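You operate a simulated robot arm through the tools that you are given. There is no shell and no other tool.

You are at the controls of a simulated robot arm. One attempt, no reset.

Task
Put small cartons 57 and 26 on the pallet under the strap's line, strap them and shut the buckle. Set down upright: what you pick out.

It is judged by the outcome, as a careful person would: the job done as asked, and still so three seconds after it is handed in. It fails if anything else is knocked over, pushed out of place, dropped, spilled or broken.

Robot
A 7-joint arm with a two-finger parallel gripper, fixed in place. Base frame: the origin is on the floor under the middle of its stand, x ahead of it, y to its left, z up; the work surface is at about z = 450. Readings come in mm, rad, newtons and seconds.
It reaches about 1112 mm from its shoulder. Its first joint turns from -2.897 to 2.897 rad. Payload 3.43 kg.
Tool frame: the origin (TCP) lies between the finger pads and is the grasp point; the fingertips stand 34 mm ahead of it; z points along the fingers, y is the line along which they close. The gripper opens to 128 mm. The fingers are 24 mm wide and 12 mm thick; the gripper's body (48 by 130 mm) begins 96 mm behind the TCP.
Orientation is that of the tool frame in the base frame, as a unit quaternion [x, y, z, w]. With the fingers straight down and closing along the base's y, the tool's x points along the base's -x, its y along +y and its z along -z.

Tools
- The arm moves only by the tool step_arm. Its argument "commands" is a list of rows, each an object of numbers (a shift or turn left out is 0, a gripper value left out holds the last): "claw": the finger opening in mm, from 0 to 128; "tx", "ty", "tz": the shift along the base's x, y, z in mm; "rx", "ry", "rz": the turn, a rotation vector about the base's x, y, z in rad. In form: [{"claw": .., "tx": .., "ty": .., "tz": .., "rx": .., "ry": .., "rz": ..}, ...]. A call has 1 to 20 rows; each row shifts and turns the commanded pose from where the row before left it. A row lasts 0.2 s, in which the tool goes at most 50 mm and 0.15 rad; a call with a longer step from one row to the next is refused whole, and so is a gripper value outside its range. Where a pose cannot be reached the arm comes as near as it can. A force on the tool above 50 N (or 10 N above the force at the start of the call, whichever is more), or a blocked arm, ends the call early, and 0.2 s more pass. The fingers move at their own pace (about 153 mm/s each) and stop on an object; they squeeze with about 37 N. The grip force told is the motor's: it shows also when the fingers shut on nothing. Time passes only in rows, and 0.2 s behind the last, so rows that do not move let the fingers close. It gives the time, the measured TCP pose, the force on the tool (base axes), the opening and the grip force at its end, in the units of the frame above (readings bear some noise), with the torque about the TCP (base axes, N m) and any sound that the robot's microphone picked up, and new pictures: "views" is both (left out), scene, wrist or none.
- Cameras (640 x 400 px; columns grow to the right, rows downward): "scene" is fixed at [61.4, 496.7, 1209]; the picture's right is [-0.67, -0.74, 0.00], its down [-0.46, 0.42, -0.78] and it looks along [0.58, -0.53, -0.62] (base axes); focal length 335 px, centre (320, 200). "wrist" rides on the gripper at [76, -11, -160] in the tool frame; the picture's right is [0.15, 0.99, 0.00], its down [-0.88, 0.13, -0.46] and it looks along [-0.45, 0.07, 0.89] (tool axes); focal length 234 px, centre (320, 200). There is no depth. A picture from a camera that has moved, and an enlarged one, comes with that camera's place and axes in the base frame and with its lens. The place of the scene camera against the robot may be out by one fixed shift of up to 25 mm in any direction.
- close_up(camera, box): a new picture of the part [left, top, right, bottom] of that camera's present view, enlarged. It takes no simulated time.
- close_job(): hands the job in; it is judged then, once.

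Places have to be worked out from the pictures, the camera data and where the tool is seen. Open the gripper and draw the arm clear of the work before you hand the job in, unless the task says otherwise.

The tools are called after "Emit:" as name(argument=value, ...) on one line, values as JSON. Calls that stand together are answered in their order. step_arm: Moves the arm, as the interface text tells. Its arguments: {"type":"object","properties":{"commands":{"type":"array"},"views":{"type":"string","enum":["both","scene","wrist","none"]}},"required":["commands"]} The other tools are called the same way: close_up (camera, box) takes an enlarged picture of a part of a camera's view; close_job () hands the job in.

At the start:

```text
clock: 0.0
ee_pos: [659.7, 111.7, 839.5]
ee_rot: [0.0, 1.0, 0.0, -0.001]
contact_force: [0.4, -0.2, -0.1]
wrist_torque: [-0.03, 0.04, -0.02]
width: 128.1
grasp_force: 0.0
```

scene: 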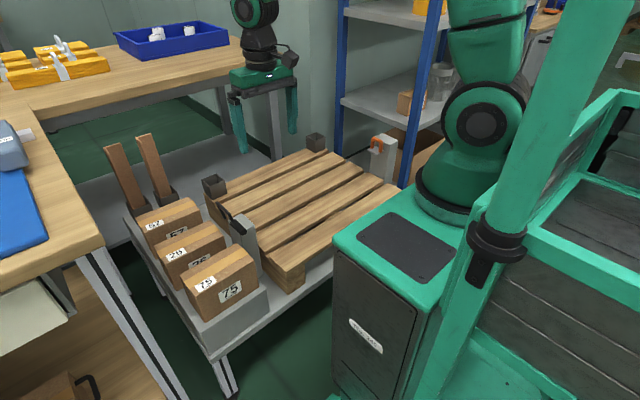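
wrist: 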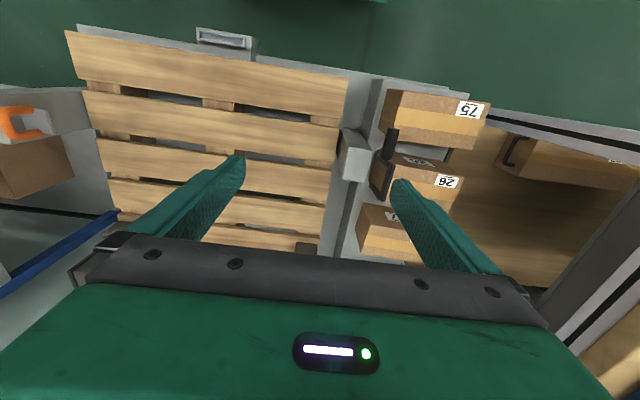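

The pictures show three cartons (67?/57, 26, 75) on a grey ledge beside a pallet, with strap fittings. I take enlarged views to understand the strap and buckle before moving.

Emit:
close_up(camera="scene", box=[90, 120, 290, 330])

Emit:
close_up(camera="scene", box=[190, 110, 430, 300])

Emit:
close_up(camera="wrist", box=[300, 60, 540, 280])

Emit:
close_up(camera="wrist", box=[0, 10, 380, 260])

```text
1.90 times, centred on (190, 225) of scene
camera zoom: at [61.4, 496.7, 1209.0], right [-0.67, -0.74, 0.0], down [-0.46, 0.42, -0.78], along [0.58, -0.53, -0.62], focal length 639 px, centre (568, 152)
```

zoom: 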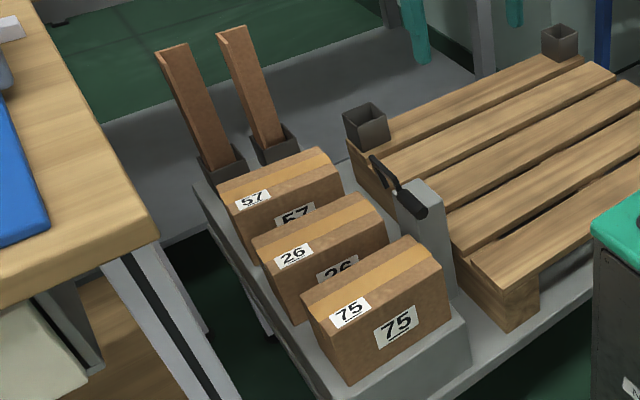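

```text
2.11 times, centred on (310, 205) of scene
camera zoom: at [61.4, 496.7, 1209.0], right [-0.67, -0.74, 0.0], down [-0.46, 0.42, -0.78], along [0.58, -0.53, -0.62], focal length 706 px, centre (341, 190)
```

zoom: 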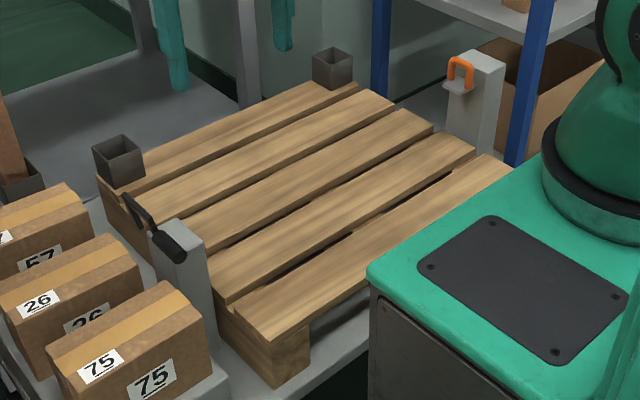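

```text
1.82 times, centred on (420, 170) of wrist
camera zoom: at [583.8, 101.7, 1000.6], right [-0.15, 0.99, 0.0], down [0.88, 0.13, 0.45], along [0.45, 0.07, -0.89], focal length 426 px, centre (138, 254)
```

zoom: 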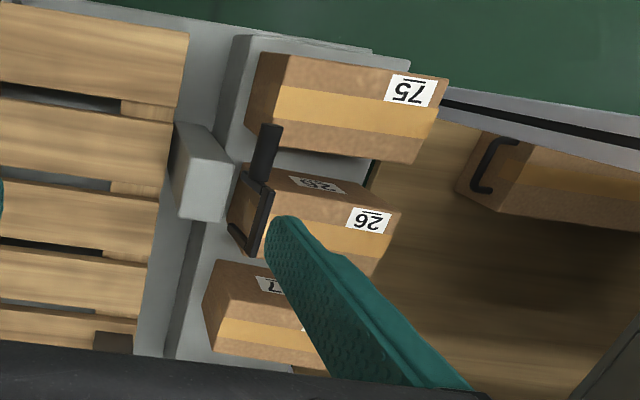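

```text
1.60 times, centred on (190, 135) of wrist
camera zoom: at [583.8, 101.7, 1000.6], right [-0.15, 0.99, 0.0], down [0.88, 0.13, 0.45], along [0.45, 0.07, -0.89], focal length 375 px, centre (528, 304)
```

zoom: 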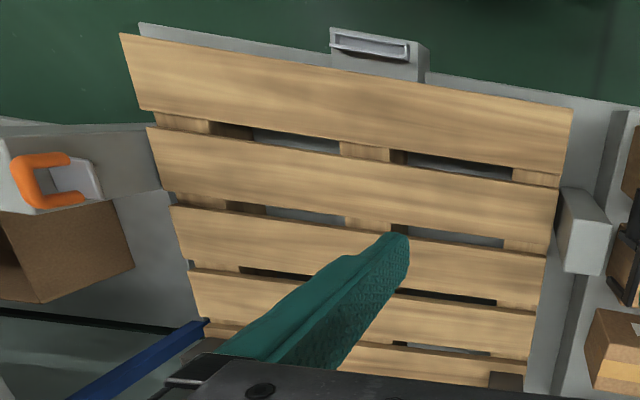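

Now I enlarge the labels, the buckle and the orange handle to make sure of the numbers and the fittings.

Emit:
close_up(camera="scene", box=[130, 190, 230, 260])

Emit:
close_up(camera="scene", box=[195, 165, 285, 285])

Emit:
close_up(camera="scene", box=[340, 110, 430, 200])

Emit:
close_up(camera="wrist", box=[325, 110, 475, 210])

```text
5.71 times, centred on (180, 225) of scene
camera zoom: at [61.4, 496.7, 1209.0], right [-0.67, -0.74, 0.0], down [-0.46, 0.42, -0.78], along [0.58, -0.53, -0.62], focal length 1917 px, centre (1120, 57)
```

zoom: 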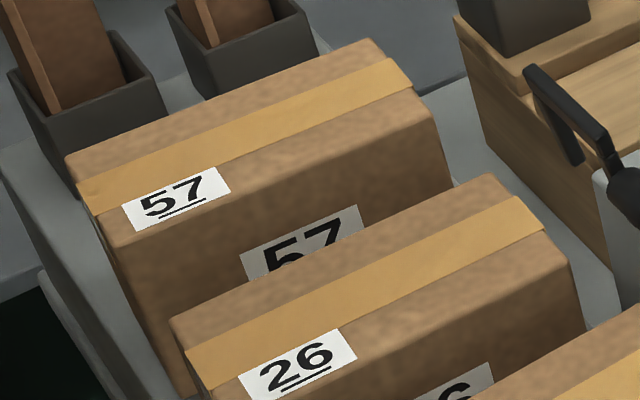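

```text
3.33 times, centred on (240, 225) of scene
camera zoom: at [61.4, 496.7, 1209.0], right [-0.67, -0.74, 0.0], down [-0.46, 0.42, -0.78], along [0.58, -0.53, -0.62], focal length 1118 px, centre (587, 117)
```

zoom: 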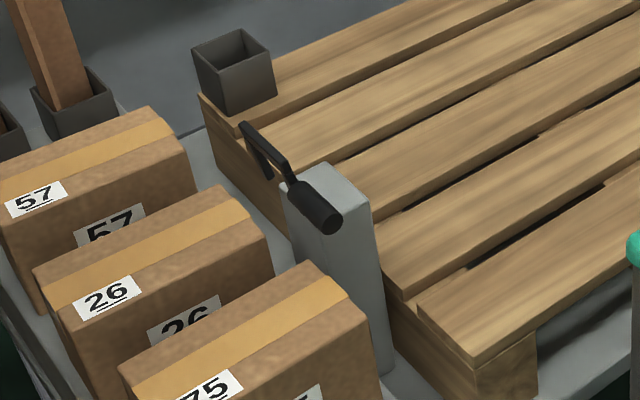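

```text
4.44 times, centred on (385, 155) of scene
camera zoom: at [61.4, 496.7, 1209.0], right [-0.67, -0.74, 0.0], down [-0.46, 0.42, -0.78], along [0.58, -0.53, -0.62], focal length 1491 px, centre (31, 400)
```

zoom: 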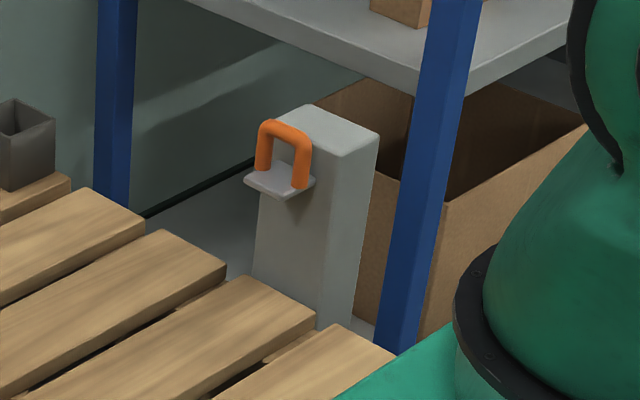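

```text
4.00 times, centred on (400, 160) of wrist
camera zoom: at [583.8, 101.7, 1000.6], right [-0.15, 0.99, 0.0], down [0.88, 0.13, 0.45], along [0.45, 0.07, -0.89], focal length 937 px, centre (0, 360)
```

zoom: 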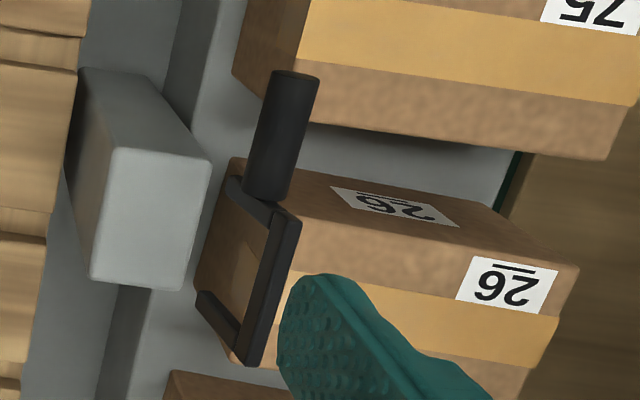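

Post top with the buckle works out to about (706, 189, 596), orange handle about (721, -387, 600), pallet top about z 480. I turn the tool by -90° about z and shift toward the buckle so that the wrist camera looks at it from the +y side.

Emit:
step_arm(commands=[{"tx": 5, "ty": 10, "rz": -0.15}, {"tx": 5, "ty": 10, "rz": -0.15}, {"tx": 5, "ty": 10, "rz": -0.15}, {"tx": 5, "ty": 10, "rz": -0.15}, {"tx": 5, "ty": 10, "rz": -0.15}, {"tx": 5, "ty": 10, "rz": -0.15}, {"tx": 5, "ty": 10, "rz": -0.15}, {"tx": 5, "ty": 10, "rz": -0.15}, {"tx": 5, "ty": 10, "rz": -0.15}, {"tx": 5, "ty": 10, "rz": -0.15}, {"ty": 10, "rz": -0.07}, {"ty": 0}])

```text
clock: 2.6
ee_pos: [699.5, 223.6, 848.4]
ee_rot: [0.707, 0.707, -0.004, 0.004]
contact_force: [0.2, 0.2, 0.6]
wrist_torque: [0.0, 0.01, -0.04]
width: 127.8
grasp_force: 0.1
camera wrist: at [688.3, 301.6, 1007.4], right [0.99, 0.15, 0.0], down [0.13, -0.87, 0.47], along [0.07, -0.46, -0.88], focal length 234 px, centre (320, 200)
```

scene: 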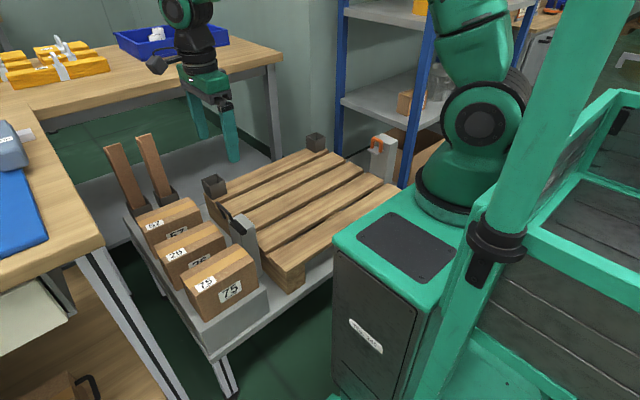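
wrist: 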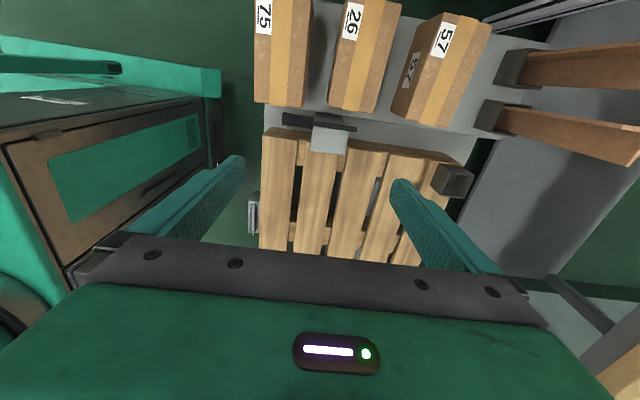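

The camera now sees the buckle and cartons from above on the +y side. I enlarge this view.

Emit:
close_up(camera="wrist", box=[270, 90, 370, 165])

Emit:
close_up(camera="wrist", box=[230, 0, 510, 175])

```text
5.33 times, centred on (320, 128) of wrist
camera zoom: at [688.3, 301.6, 1007.4], right [0.99, 0.15, 0.0], down [0.13, -0.87, 0.47], along [0.07, -0.46, -0.88], focal length 1249 px, centre (320, 587)
```

zoom: 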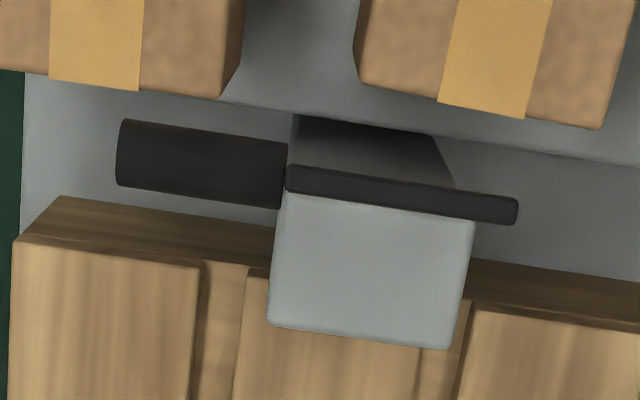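

```text
2.29 times, centred on (370, 88) of wrist
camera zoom: at [688.3, 301.6, 1007.4], right [0.99, 0.15, 0.0], down [0.13, -0.87, 0.47], along [0.07, -0.46, -0.88], focal length 535 px, centre (206, 457)
```

zoom: 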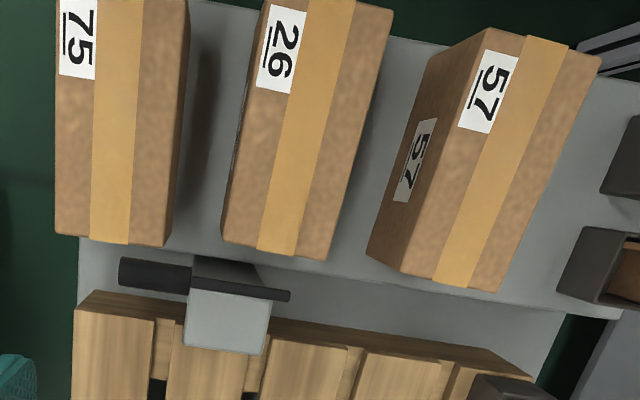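

Cartons have tops near z 584, about 79 mm wide in x and long in y; nothing is near the tool at this height. I lower and tilt the tool so the camera looks at the buckle's outer face more from the side.

Emit:
step_arm(commands=[{"ty": 20, "rx": -0.1, "tz": -15}, {"ty": 20, "rx": -0.1, "tz": -25}, {"ty": 20, "rx": -0.1, "tz": -25}, {"ty": 20, "rx": -0.1, "tz": -25}, {"ty": 20, "rx": -0.1, "tz": -25}, {"ty": 10, "tz": -25}, {"ty": 0}])

```text
clock: 4.1
ee_pos: [691.4, 326.1, 720.4]
ee_rot: [0.687, 0.679, -0.178, 0.187]
contact_force: [-9.4, -22.8, 7.0]
wrist_torque: [3.46, -0.85, 1.7]
width: 127.9
grasp_force: 0.1
stopped in row 7: the force on the tool passed its limit at 79 N (the readings are from after the stop); the commanded pose is now the measured one
camera wrist: at [680.4, 471.6, 822.0], right [0.99, 0.12, -0.06], down [0.11, -0.54, 0.84], along [0.07, -0.84, -0.55], focal length 234 px, centre (320, 200)
```

scene: 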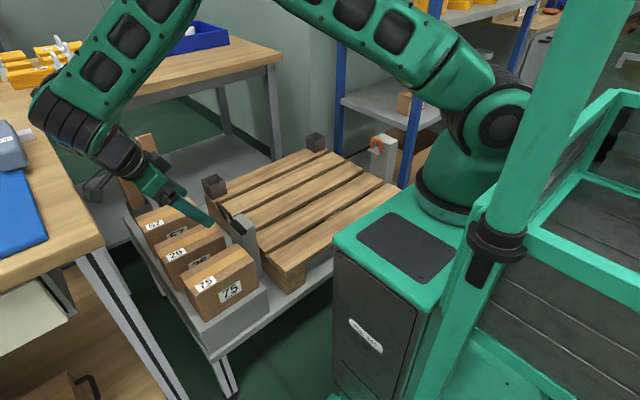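
wrist: 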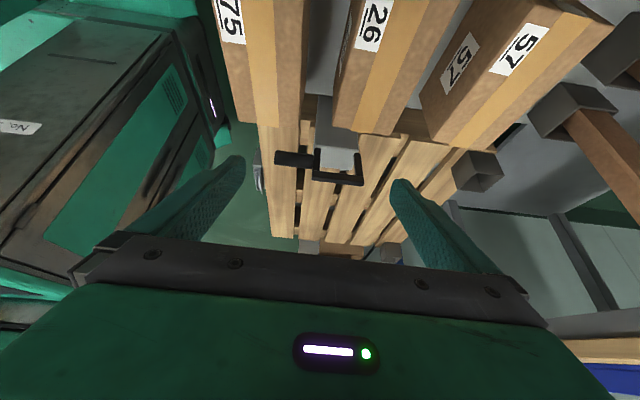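

The tool's rear or wrist link touched something on the +y side (probably the wooden bench edge at y≈500). I take the enlarged view of the buckle now, since it costs no time, then back away toward -y and up.

Emit:
close_up(camera="wrist", box=[260, 80, 400, 200])

Emit:
close_up(camera="scene", box=[0, 60, 260, 260])

Emit:
close_up(camera="wrist", box=[200, 0, 620, 200])

```text
3.33 times, centred on (330, 140) of wrist
camera zoom: at [680.4, 471.6, 822.0], right [0.99, 0.12, -0.06], down [0.11, -0.54, 0.84], along [0.07, -0.84, -0.55], focal length 781 px, centre (287, 400)
```

zoom: 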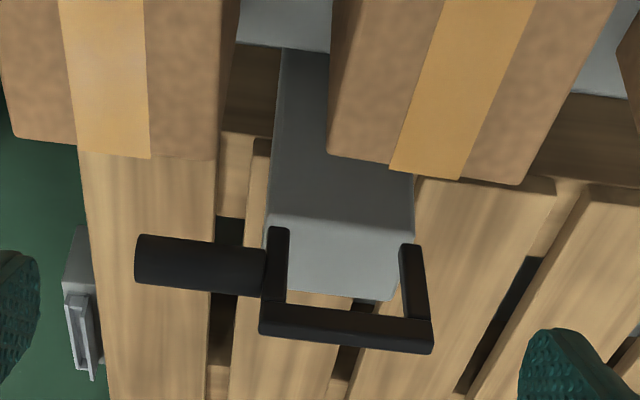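

```text
2.00 times, centred on (130, 160) of scene
camera zoom: at [61.4, 496.7, 1209.0], right [-0.67, -0.74, 0.0], down [-0.46, 0.42, -0.78], along [0.58, -0.53, -0.62], focal length 671 px, centre (700, 280)
```

zoom: 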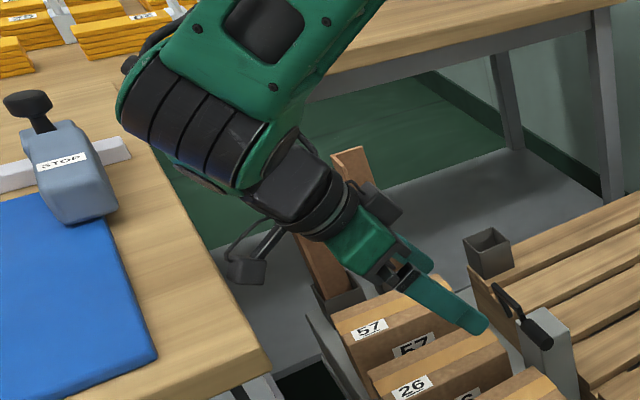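

```text
1.52 times, centred on (410, 100) of wrist
camera zoom: at [680.4, 471.6, 822.0], right [0.99, 0.12, -0.06], down [0.11, -0.54, 0.84], along [0.07, -0.84, -0.55], focal length 357 px, centre (183, 352)
```

zoom: 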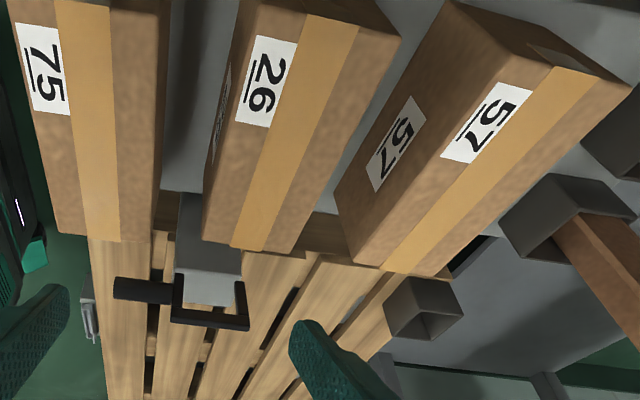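

The buckle lever is a U-frame with its cross-bar at about (721, 238, 633), hinged at the post's top outer edge (z≈570), with a side handle at about x 636–688, y 233, z 604. I back off up and toward -y, undoing the tilt, then head over to inspect the orange handle.

Emit:
step_arm(commands=[{"ty": -15, "tz": 20}, {"ty": -20, "tz": 25, "rx": 0.1}, {"ty": -20, "tz": 25, "rx": 0.1}, {"ty": -20, "tz": 25, "rx": 0.1}, {"ty": -20, "tz": 25, "rx": 0.1}, {"ty": -30, "tz": 10, "rx": 0.1}, {"ty": 0}])

```text
clock: 5.7
ee_pos: [691.9, 202.3, 850.3]
ee_rot: [0.712, 0.702, -0.004, 0.01]
contact_force: [-0.4, -0.2, -0.4]
wrist_torque: [-0.01, 0.01, 0.01]
width: 127.6
grasp_force: 0.1
camera wrist: at [682.0, 282.8, 1008.9], right [0.99, 0.13, 0.01], down [0.11, -0.87, 0.47], along [0.07, -0.47, -0.88], focal length 234 px, centre (320, 200)
```

scene: 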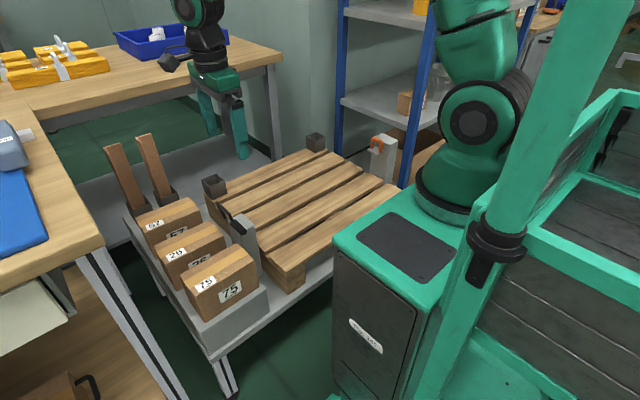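
wrist: 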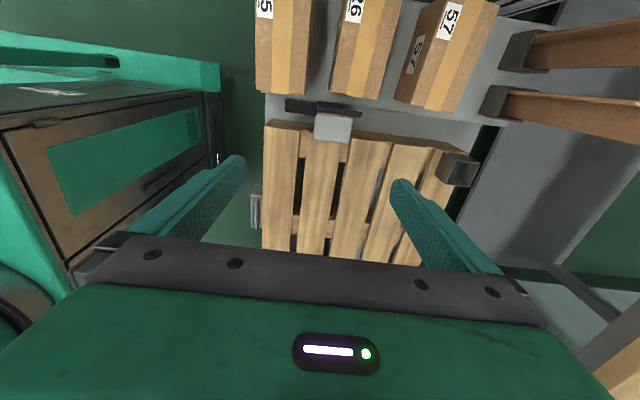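

Everything stayed in place. I now move toward the orange handle with the same orientation, staying high, to view it from the +y side.

Emit:
step_arm(commands=[{"ty": -40}, {"ty": -40}, {"ty": -40}, {"ty": -40}, {"ty": -40}, {"ty": -40}, {"ty": -40}, {"ty": -40, "tz": -10}, {"ty": -40, "tz": -10}, {"ty": -20, "tz": -10}, {"ty": 0}])

```text
clock: 8.1
ee_pos: [692.8, -178.2, 817.8]
ee_rot: [0.712, 0.702, -0.005, 0.01]
contact_force: [-0.1, -0.1, -0.4]
wrist_torque: [0.02, 0.02, -0.03]
width: 127.9
grasp_force: 0.0
camera wrist: at [681.3, -98.4, 977.5], right [0.99, 0.13, 0.01], down [0.11, -0.87, 0.47], along [0.07, -0.47, -0.88], focal length 234 px, centre (320, 200)
```

scene: 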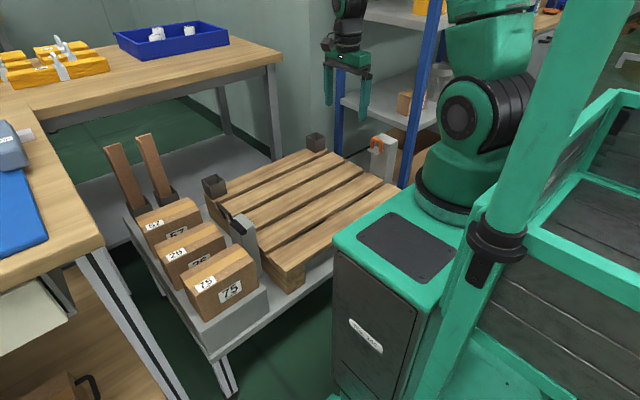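
wrist: 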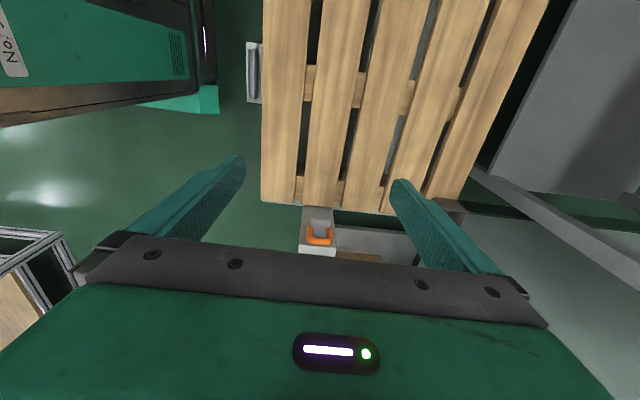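

Emit:
close_up(camera="wrist", box=[270, 180, 370, 255])

Emit:
close_up(camera="wrist", box=[230, 30, 310, 110])

Emit:
close_up(camera="scene", box=[360, 125, 410, 170])

```text
5.33 times, centred on (320, 218) of wrist
camera zoom: at [681.3, -98.4, 977.5], right [0.99, 0.13, 0.01], down [0.11, -0.87, 0.47], along [0.07, -0.47, -0.88], focal length 1249 px, centre (320, 107)
```

zoom: 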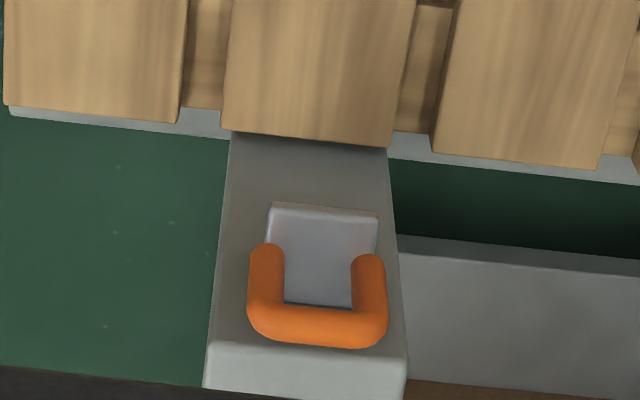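

```text
5.00 times, centred on (270, 70) of wrist
camera zoom: at [681.3, -98.4, 977.5], right [0.99, 0.13, 0.01], down [0.11, -0.87, 0.47], along [0.07, -0.47, -0.88], focal length 1171 px, centre (570, 850)
```

zoom: 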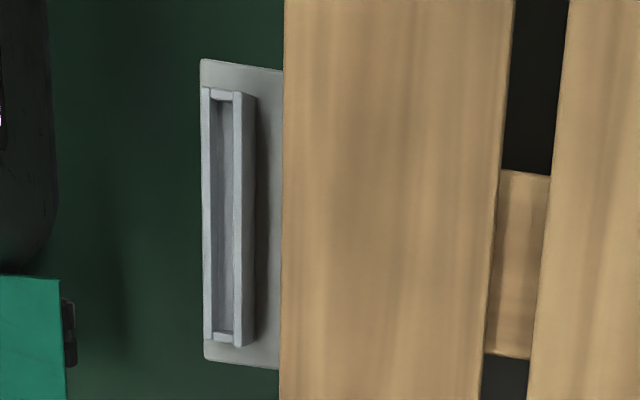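

```text
8.89 times, centred on (385, 148) of scene
camera zoom: at [61.4, 496.7, 1209.0], right [-0.67, -0.74, 0.0], down [-0.46, 0.42, -0.78], along [0.58, -0.53, -0.62], focal length 2981 px, centre (-258, 667)
```

zoom: 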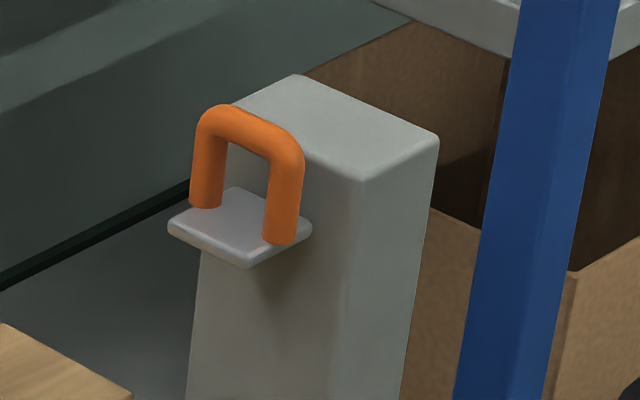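

The orange handle is a U loop on a tongue plate in front of the reel post: top bar about (722, -382, 615), plate at z≈565, so the strap line runs at x≈722 to the buckle post's top (z≈559). I go back above carton 26, levelling the tool and narrowing the claw to 110.

Emit:
step_arm(commands=[{"claw": 110, "ty": 40, "tx": 4, "rx": 0.01}, {"ty": 45, "tx": 4, "rx": 0.01}, {"ty": 45, "tx": 4, "ry": 0.007}, {"ty": 45, "tx": 4, "rz": -0.016}, {"ty": 45, "tx": 4}, {"ty": 45, "tx": 4}, {"ty": 45, "tx": 4}, {"ty": 45, "tx": 4}, {"ty": 45, "tx": 4}, {"ty": 45, "tx": 5}, {"ty": 40, "tx": 5}, {"ty": 30, "tx": 5}, {"tx": 5}, {"tx": 0}])

```text
clock: 11.1
ee_pos: [749.1, 337.0, 817.5]
ee_rot: [0.718, 0.696, -0.001, 0.001]
contact_force: [0.3, 0.2, -0.5]
wrist_torque: [0.0, 0.0, -0.04]
width: 110.0
grasp_force: 0.1
camera wrist: at [740.8, 414.0, 979.2], right [0.99, 0.12, 0.0], down [0.1, -0.88, 0.46], along [0.05, -0.45, -0.89], focal length 234 px, centre (320, 200)
```

scene: 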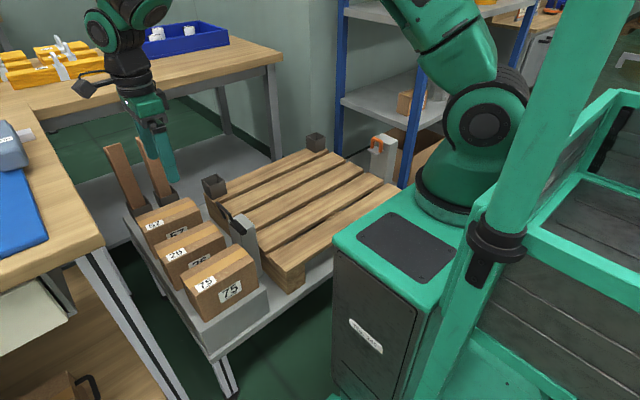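
wrist: 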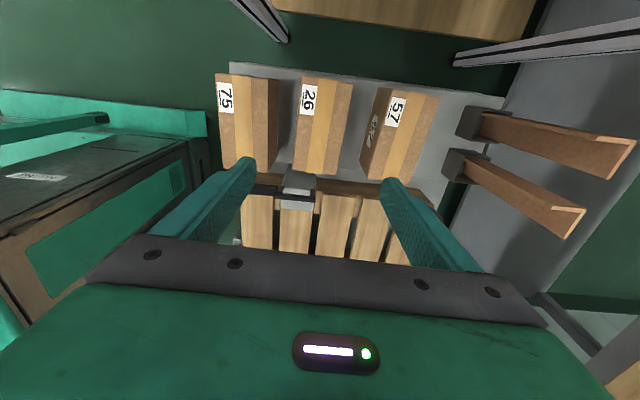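

No contact at this height. I enlarge the wrist view over the cartons for an accurate position of carton 26.

Emit:
close_up(camera="wrist", box=[200, 60, 460, 220])

Emit:
close_up(camera="wrist", box=[255, 60, 375, 135])

Emit:
close_up(camera="wrist", box=[255, 125, 375, 215])

```text
2.46 times, centred on (330, 140) of wrist
camera zoom: at [740.8, 414.0, 979.2], right [0.99, 0.12, 0.0], down [0.1, -0.88, 0.46], along [0.05, -0.45, -0.89], focal length 576 px, centre (295, 348)
```

zoom: 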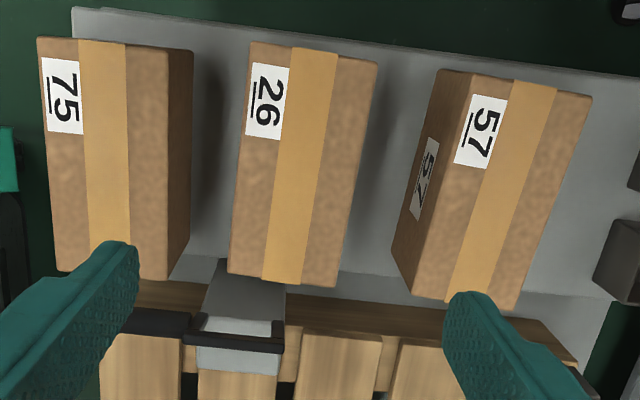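

```text
5.33 times, centred on (315, 98) of wrist
camera zoom: at [740.8, 414.0, 979.2], right [0.99, 0.12, 0.0], down [0.1, -0.88, 0.46], along [0.05, -0.45, -0.89], focal length 1249 px, centre (347, 747)
```

zoom: 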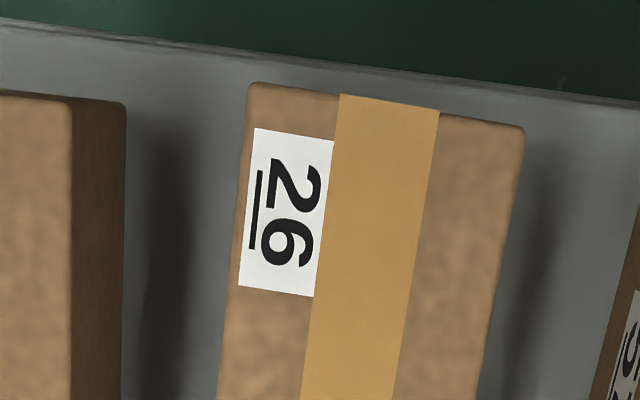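

```text
4.44 times, centred on (315, 170) of wrist
camera zoom: at [740.8, 414.0, 979.2], right [0.99, 0.12, 0.0], down [0.1, -0.88, 0.46], along [0.05, -0.45, -0.89], focal length 1041 px, centre (342, 333)
```

zoom: 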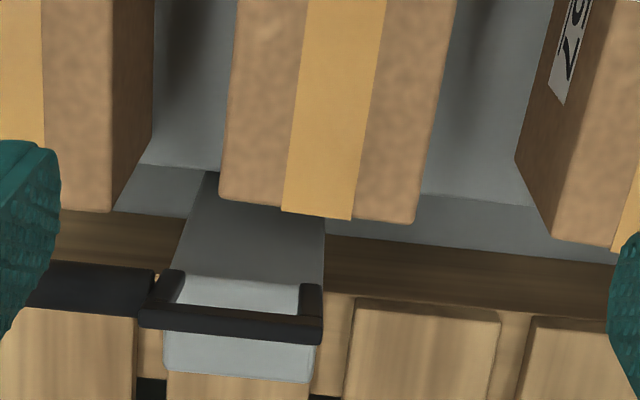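

Carton 26's centre is about (752, 338), top z≈563, width 83, yaw about -0.02; claw at 110 leaves about 13 mm each side. I descend in line, slower near the carton.

Emit:
step_arm(commands=[{"tx": 2.5, "ty": 1, "tz": -40}, {"tz": -45}, {"tz": -45}, {"tz": -40}, {"tz": -30}, {"tz": -20}, {"tz": 0}])

```text
clock: 12.7
ee_pos: [752.8, 338.8, 597.6]
ee_rot: [0.718, 0.696, 0.001, 0.001]
contact_force: [-0.2, 0.3, 0.5]
wrist_torque: [-0.01, 0.0, -0.03]
width: 109.7
grasp_force: 0.0
camera wrist: at [744.0, 416.0, 759.8], right [0.99, 0.12, 0.0], down [0.1, -0.88, 0.46], along [0.05, -0.45, -0.89], focal length 234 px, centre (320, 200)
```

scene: 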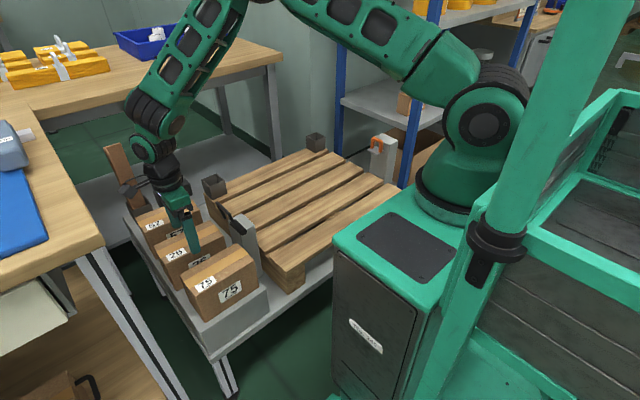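
wrist: 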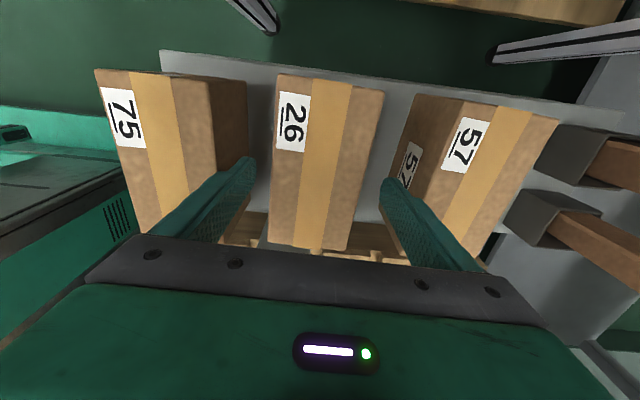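

The fingers straddle carton 26 with clearance on both sides. I go on down to about z 515 in small steps and then close.

Emit:
step_arm(commands=[{"tz": -15}, {"tz": -15}, {"tz": -15}, {"tz": -15}, {"tz": -12}, {"tz": -8}, {"tz": 0}])

```text
clock: 14.3
ee_pos: [750.8, 338.9, 519.0]
ee_rot: [0.718, 0.696, 0.001, 0.0]
contact_force: [0.8, -0.8, -0.5]
wrist_torque: [0.03, 0.0, 0.01]
width: 110.2
grasp_force: 0.1
camera wrist: at [741.8, 415.7, 679.4], right [0.99, 0.12, 0.0], down [0.1, -0.88, 0.46], along [0.05, -0.45, -0.89], focal length 234 px, centre (320, 200)
```

scene: 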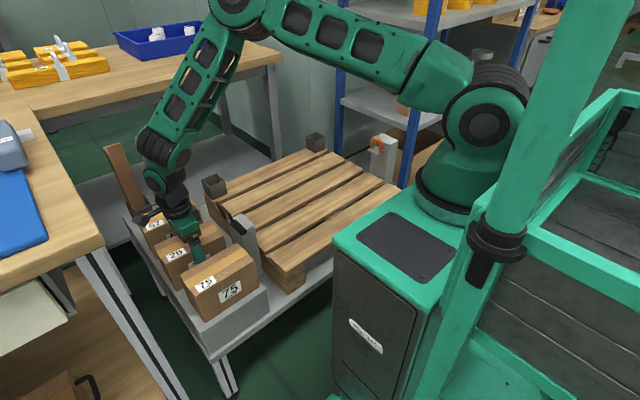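
wrist: 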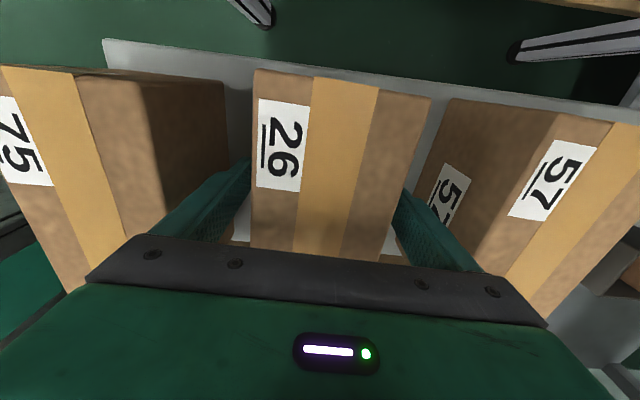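

The fingers are down on both sides of carton 26 without contact. I close the claw and let it settle.

Emit:
step_arm(commands=[{"claw": 70}, {"tz": 0}, {"tz": 0}, {"tz": 0}])

```text
clock: 15.3
ee_pos: [750.7, 338.7, 518.1]
ee_rot: [0.718, 0.696, 0.001, 0.0]
contact_force: [1.2, 0.6, -0.1]
wrist_torque: [0.19, 0.05, -0.09]
width: 84.9
grasp_force: 37.3
camera wrist: at [741.9, 415.7, 679.4], right [0.99, 0.12, 0.0], down [0.1, -0.88, 0.46], along [0.05, -0.45, -0.89], focal length 234 px, centre (320, 200)
```

scene: 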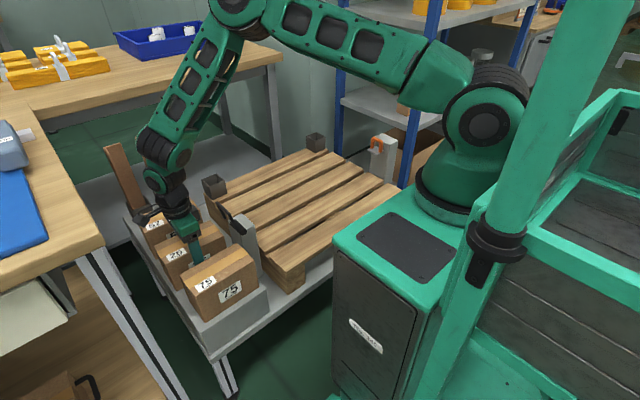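
wrist: 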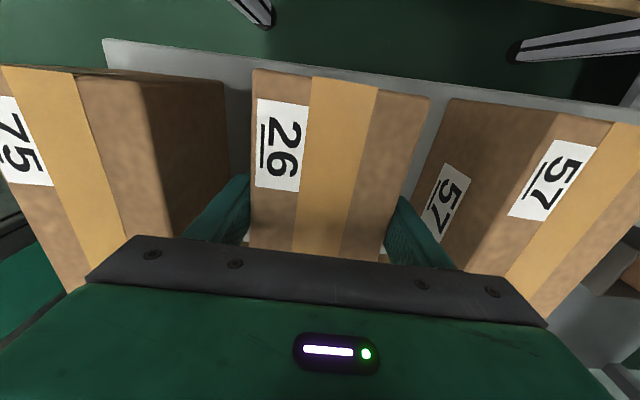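

Carton 26 is gripped at 85 mm with 37 N. I lift straight up slowly at first, watching the load, to z≈760 so that its bottom clears the lever.

Emit:
step_arm(commands=[{"tz": 5}, {"tz": 10}, {"tz": 15}, {"tz": 25}, {"tz": 30}, {"tz": 35}, {"tz": 40}, {"tz": 40}, {"tz": 30}, {"tz": 12}, {"tz": 0}])

```text
clock: 17.7
ee_pos: [751.4, 338.9, 759.2]
ee_rot: [0.718, 0.696, -0.001, 0.001]
contact_force: [-0.3, 0.3, -5.3]
wrist_torque: [0.0, -0.01, 0.03]
width: 84.9
grasp_force: 37.2
camera wrist: at [742.1, 416.2, 920.3], right [0.99, 0.12, 0.0], down [0.1, -0.88, 0.46], along [0.05, -0.45, -0.89], focal length 234 px, centre (320, 200)
```

scene: 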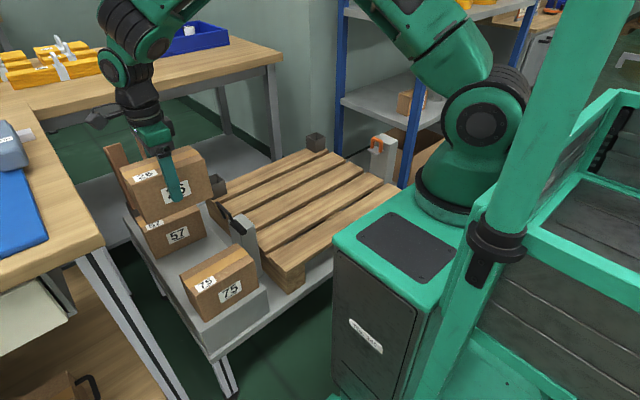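
wrist: 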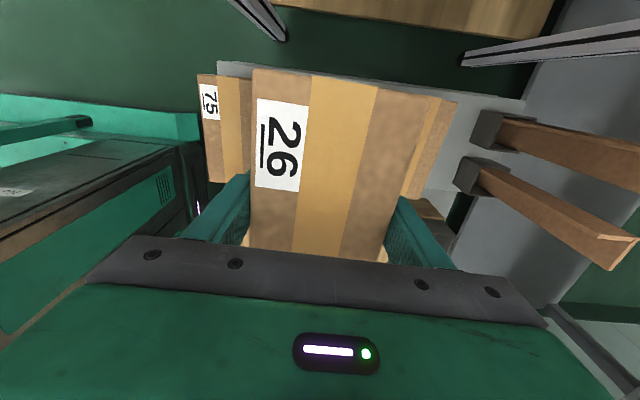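

Carton 26 hangs level (about 5.3 N). I carry it over the lever to above the pallet at x≈722, y≈0, squaring its yaw.

Emit:
step_arm(commands=[{"ty": -20, "tz": 5}, {"ty": -35, "tx": -3}, {"ty": -40, "tx": -3}, {"ty": -40, "tx": -3}, {"ty": -40, "tx": -3}, {"ty": -40, "tx": -3, "rz": 0.01}, {"ty": -40, "tx": -3, "rz": 0.01}, {"ty": -40, "tx": -4, "rz": 0.011}, {"ty": -30, "tx": -4}, {"ty": -14, "tx": -3}, {"ty": 0}])

```text
clock: 20.1
ee_pos: [721.7, -1.8, 765.9]
ee_rot: [0.707, 0.707, 0.0, 0.001]
contact_force: [-0.1, 0.0, -4.4]
wrist_torque: [0.0, 0.01, 0.02]
width: 84.8
grasp_force: 36.9
camera wrist: at [710.2, 75.2, 927.2], right [0.99, 0.15, 0.0], down [0.13, -0.88, 0.46], along [0.07, -0.45, -0.89], focal length 234 px, centre (320, 200)
```

scene: 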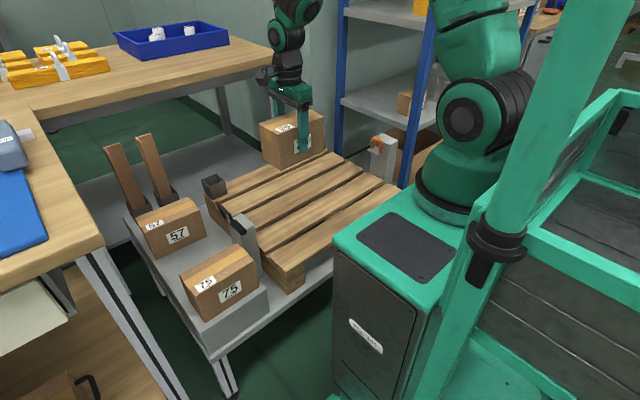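
wrist: 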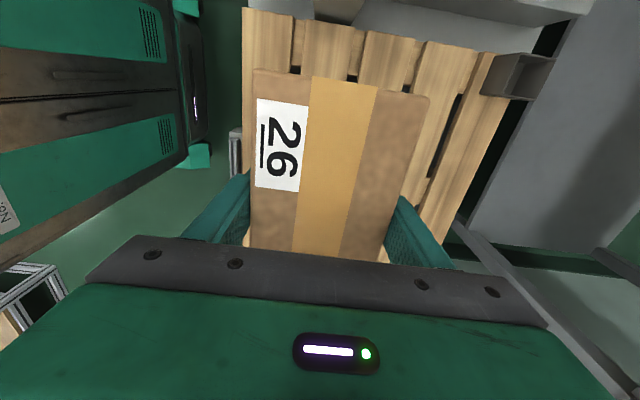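

The carton is above the pallet, square to it. I lower it to about 25 mm above the expected contact height.

Emit:
step_arm(commands=[{"tz": -20}, {"tz": -35}, {"tz": -40}, {"tz": -40}, {"tz": -35}, {"tz": -25}, {"tz": -20}, {"tz": -10}, {"tz": 0}])

```text
clock: 22.1
ee_pos: [721.3, 2.0, 539.8]
ee_rot: [0.708, 0.707, 0.001, 0.001]
contact_force: [0.1, -0.5, -4.9]
wrist_torque: [-0.01, 0.02, -0.02]
width: 84.9
grasp_force: 36.7
camera wrist: at [710.1, 77.5, 700.5], right [0.99, 0.15, 0.0], down [0.13, -0.88, 0.46], along [0.07, -0.45, -0.89], focal length 234 px, centre (320, 200)
```

scene: 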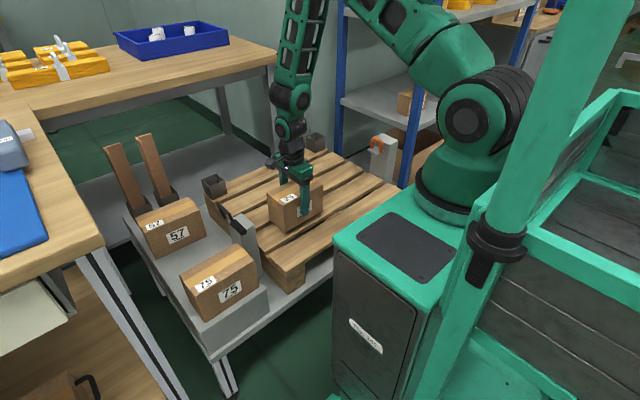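
wrist: 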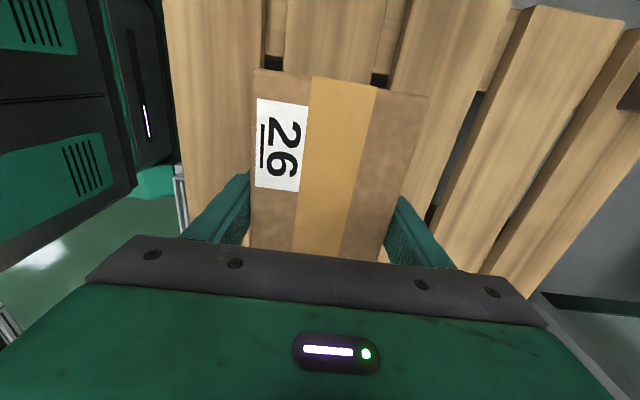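

Still free-hanging at z≈540. I lower in small steps, reading the force for contact.

Emit:
step_arm(commands=[{"tz": -5}, {"tz": -5}, {"tz": -5}, {"tz": -5}, {"tz": 0}], views="none")

Emit:
step_arm(commands=[{"tz": -3}, {"tz": -3}, {"tz": -2}, {"tz": 0}], views="wrist")

```text
clock: 23.3
ee_pos: [721.2, 0.0, 521.3]
ee_rot: [0.707, 0.707, 0.0, 0.0]
contact_force: [0.4, 0.1, -5.3]
wrist_torque: [0.01, 0.04, 0.05]
width: 84.9
grasp_force: 36.4
```

```text
clock: 24.3
ee_pos: [722.3, 0.1, 514.1]
ee_rot: [0.707, 0.707, 0.002, 0.001]
contact_force: [-3.0, -3.1, 36.6]
wrist_torque: [0.06, 1.71, -0.11]
width: 84.9
grasp_force: 37.2
camera wrist: at [710.4, 76.3, 674.8], right [0.99, 0.15, 0.0], down [0.13, -0.88, 0.46], along [0.07, -0.45, -0.89], focal length 234 px, centre (320, 200)
```

wrist: 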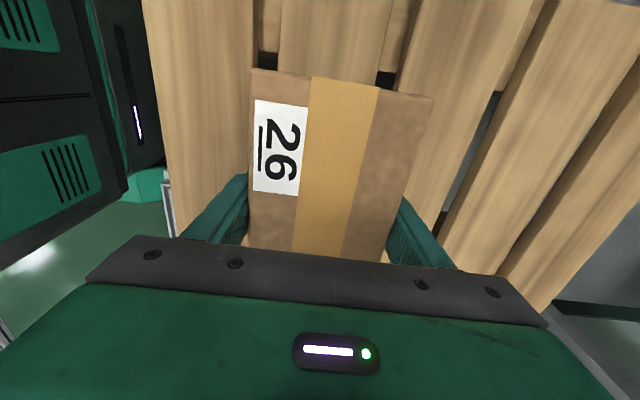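

Contact with the pallet came at about z 515 (36 N). I ease up slightly to unload before opening.

Emit:
step_arm(commands=[{"tz": 1.5}, {"tz": 0}], views="none")

```text
clock: 24.9
ee_pos: [721.8, 0.7, 514.4]
ee_rot: [0.707, 0.707, 0.0, 0.001]
contact_force: [0.9, 3.5, 5.7]
wrist_torque: [-0.63, 0.21, -0.04]
width: 84.7
grasp_force: 37.1
```

The load is now light (about 6 N on the pallet). I open the claw to 110 and check that the carton stands flat.

Emit:
step_arm(commands=[{"claw": 90}, {"claw": 100}, {"claw": 110}, {"tz": 0}])

```text
clock: 25.9
ee_pos: [722.3, -1.3, 513.7]
ee_rot: [0.707, 0.707, -0.001, 0.001]
contact_force: [-0.2, -0.2, -0.4]
wrist_torque: [0.01, 0.0, 0.01]
width: 109.9
grasp_force: 0.1
camera wrist: at [710.6, 75.9, 675.1], right [0.99, 0.15, 0.0], down [0.13, -0.88, 0.46], along [0.07, -0.45, -0.89], focal length 234 px, centre (320, 200)
```

scene: 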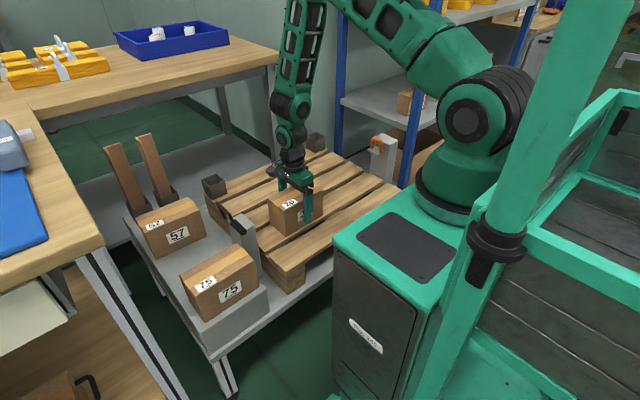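
wrist: 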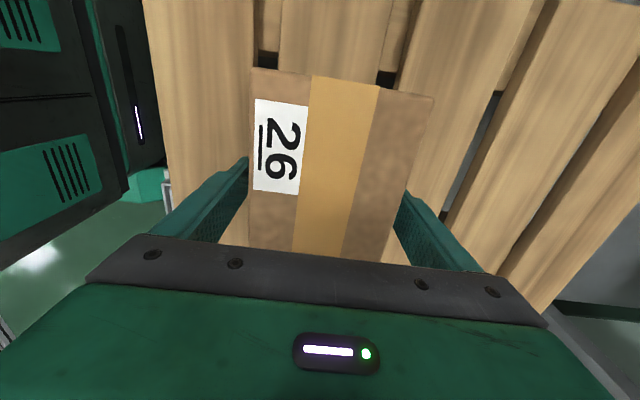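

Carton 26 stands flat under the strap line. I lift straight off it, then travel above the lever to over carton 57.

Emit:
step_arm(commands=[{"tz": 10}, {"tz": 20}, {"tz": 35}, {"tz": 45}, {"tz": 45}, {"tz": 45}, {"tz": 45}, {"tz": 35, "ty": 10}, {"ty": 40, "tx": 20}, {"ty": 45, "tx": 20}, {"ty": 45, "tx": 20}, {"ty": 45, "tx": 20}, {"ty": 45, "tx": 20}, {"ty": 45, "tx": 20, "rz": -0.02}, {"ty": 40, "tx": 20, "rz": -0.03}, {"ty": 22, "tx": 20}, {"tx": 14}, {"tx": 0}])

```text
clock: 29.7
ee_pos: [897.0, 337.1, 795.5]
ee_rot: [0.725, 0.689, 0.0, 0.001]
contact_force: [-0.1, 0.3, -0.1]
wrist_torque: [0.01, -0.02, -0.02]
width: 110.0
grasp_force: 0.1
camera wrist: at [889.9, 413.5, 955.4], right [1.0, 0.1, 0.0], down [0.09, -0.89, 0.46], along [0.05, -0.45, -0.89], focal length 234 px, centre (320, 200)
```

scene: 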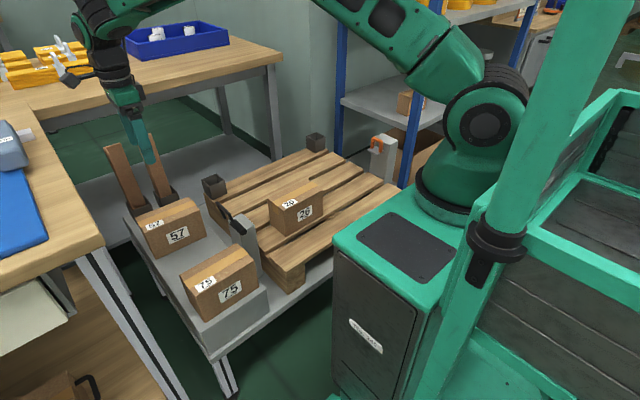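
wrist: 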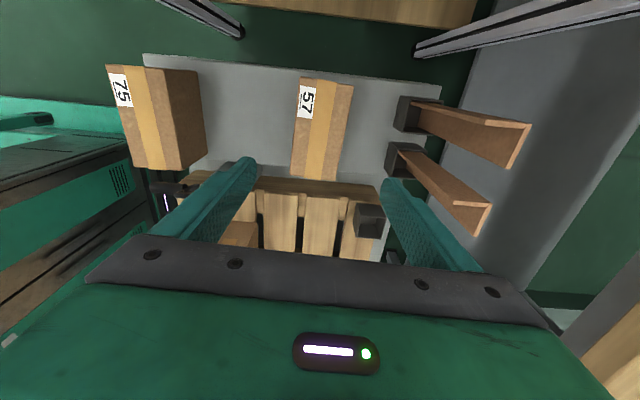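

I am over carton 57 with the yaw matched. I enlarge the wrist view to fix its corners.

Emit:
close_up(camera="wrist", box=[255, 60, 385, 200])

```text
2.86 times, centred on (320, 130) of wrist
camera zoom: at [889.9, 413.5, 955.4], right [1.0, 0.1, 0.0], down [0.09, -0.89, 0.46], along [0.05, -0.45, -0.89], focal length 669 px, centre (320, 400)
```

zoom: 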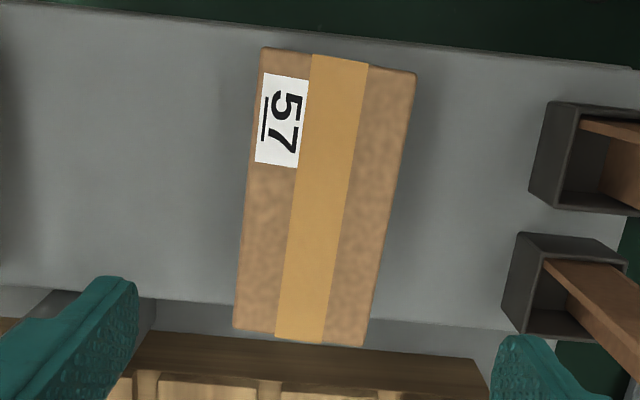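

Carton 57: centre about (897, 335), yaw about -0.05, matching the tool. I descend over it.

Emit:
step_arm(commands=[{"ty": -1.5, "tz": -40}, {"tz": -45}, {"tz": -45}, {"tz": -40}, {"tz": -25}, {"tz": -15}, {"tz": -10}, {"tz": 0}], views="wrist")

```text
clock: 31.5
ee_pos: [896.3, 336.8, 574.5]
ee_rot: [0.723, 0.69, 0.0, 0.001]
contact_force: [-1.0, 0.7, -0.2]
wrist_torque: [0.0, 0.02, -0.01]
width: 110.2
grasp_force: 0.1
camera wrist: at [889.1, 413.7, 735.4], right [1.0, 0.1, 0.0], down [0.09, -0.89, 0.46], along [0.05, -0.45, -0.89], focal length 234 px, centre (320, 200)
```

wrist: 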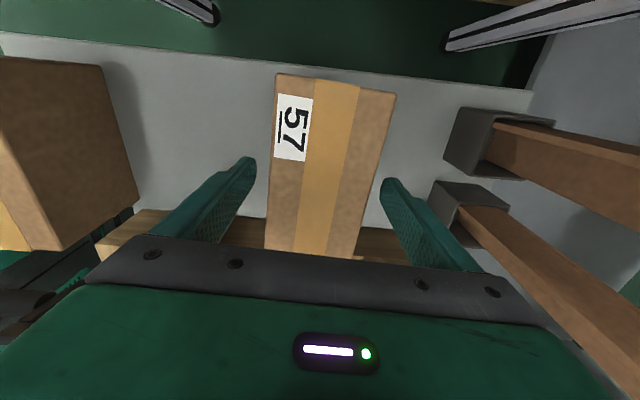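

Fingers straddle carton 57 evenly. I lower the last 56 mm in small steps and close the claw.

Emit:
step_arm(commands=[{"tz": -15}, {"tz": -15}, {"tz": -14}, {"tz": -8}, {"tz": -4}, {"tz": 0}, {"claw": 70}, {"tz": 0}, {"tz": 0}, {"tz": 0}])

```text
clock: 33.7
ee_pos: [895.4, 335.9, 519.6]
ee_rot: [0.725, 0.689, 0.0, 0.001]
contact_force: [2.6, -0.2, 1.0]
wrist_torque: [0.22, 0.03, -0.13]
width: 85.1
grasp_force: 37.3
camera wrist: at [888.6, 412.8, 679.0], right [1.0, 0.1, 0.0], down [0.09, -0.89, 0.46], along [0.05, -0.45, -0.89], focal length 234 px, centre (320, 200)
```

scene: 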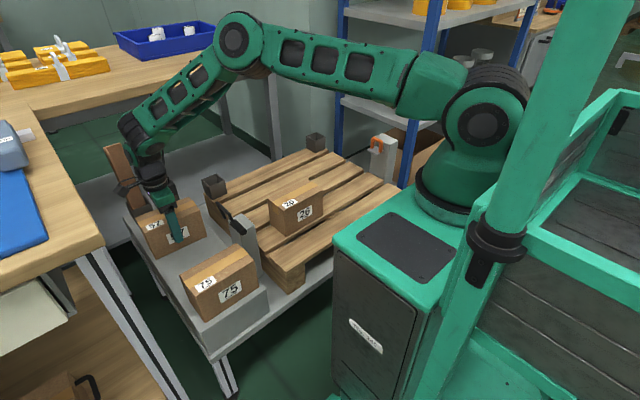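
wrist: 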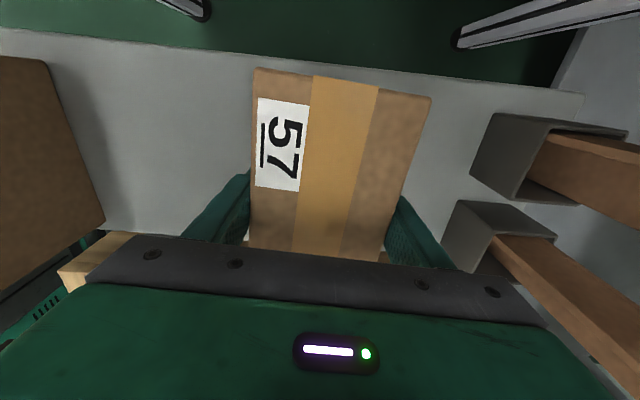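

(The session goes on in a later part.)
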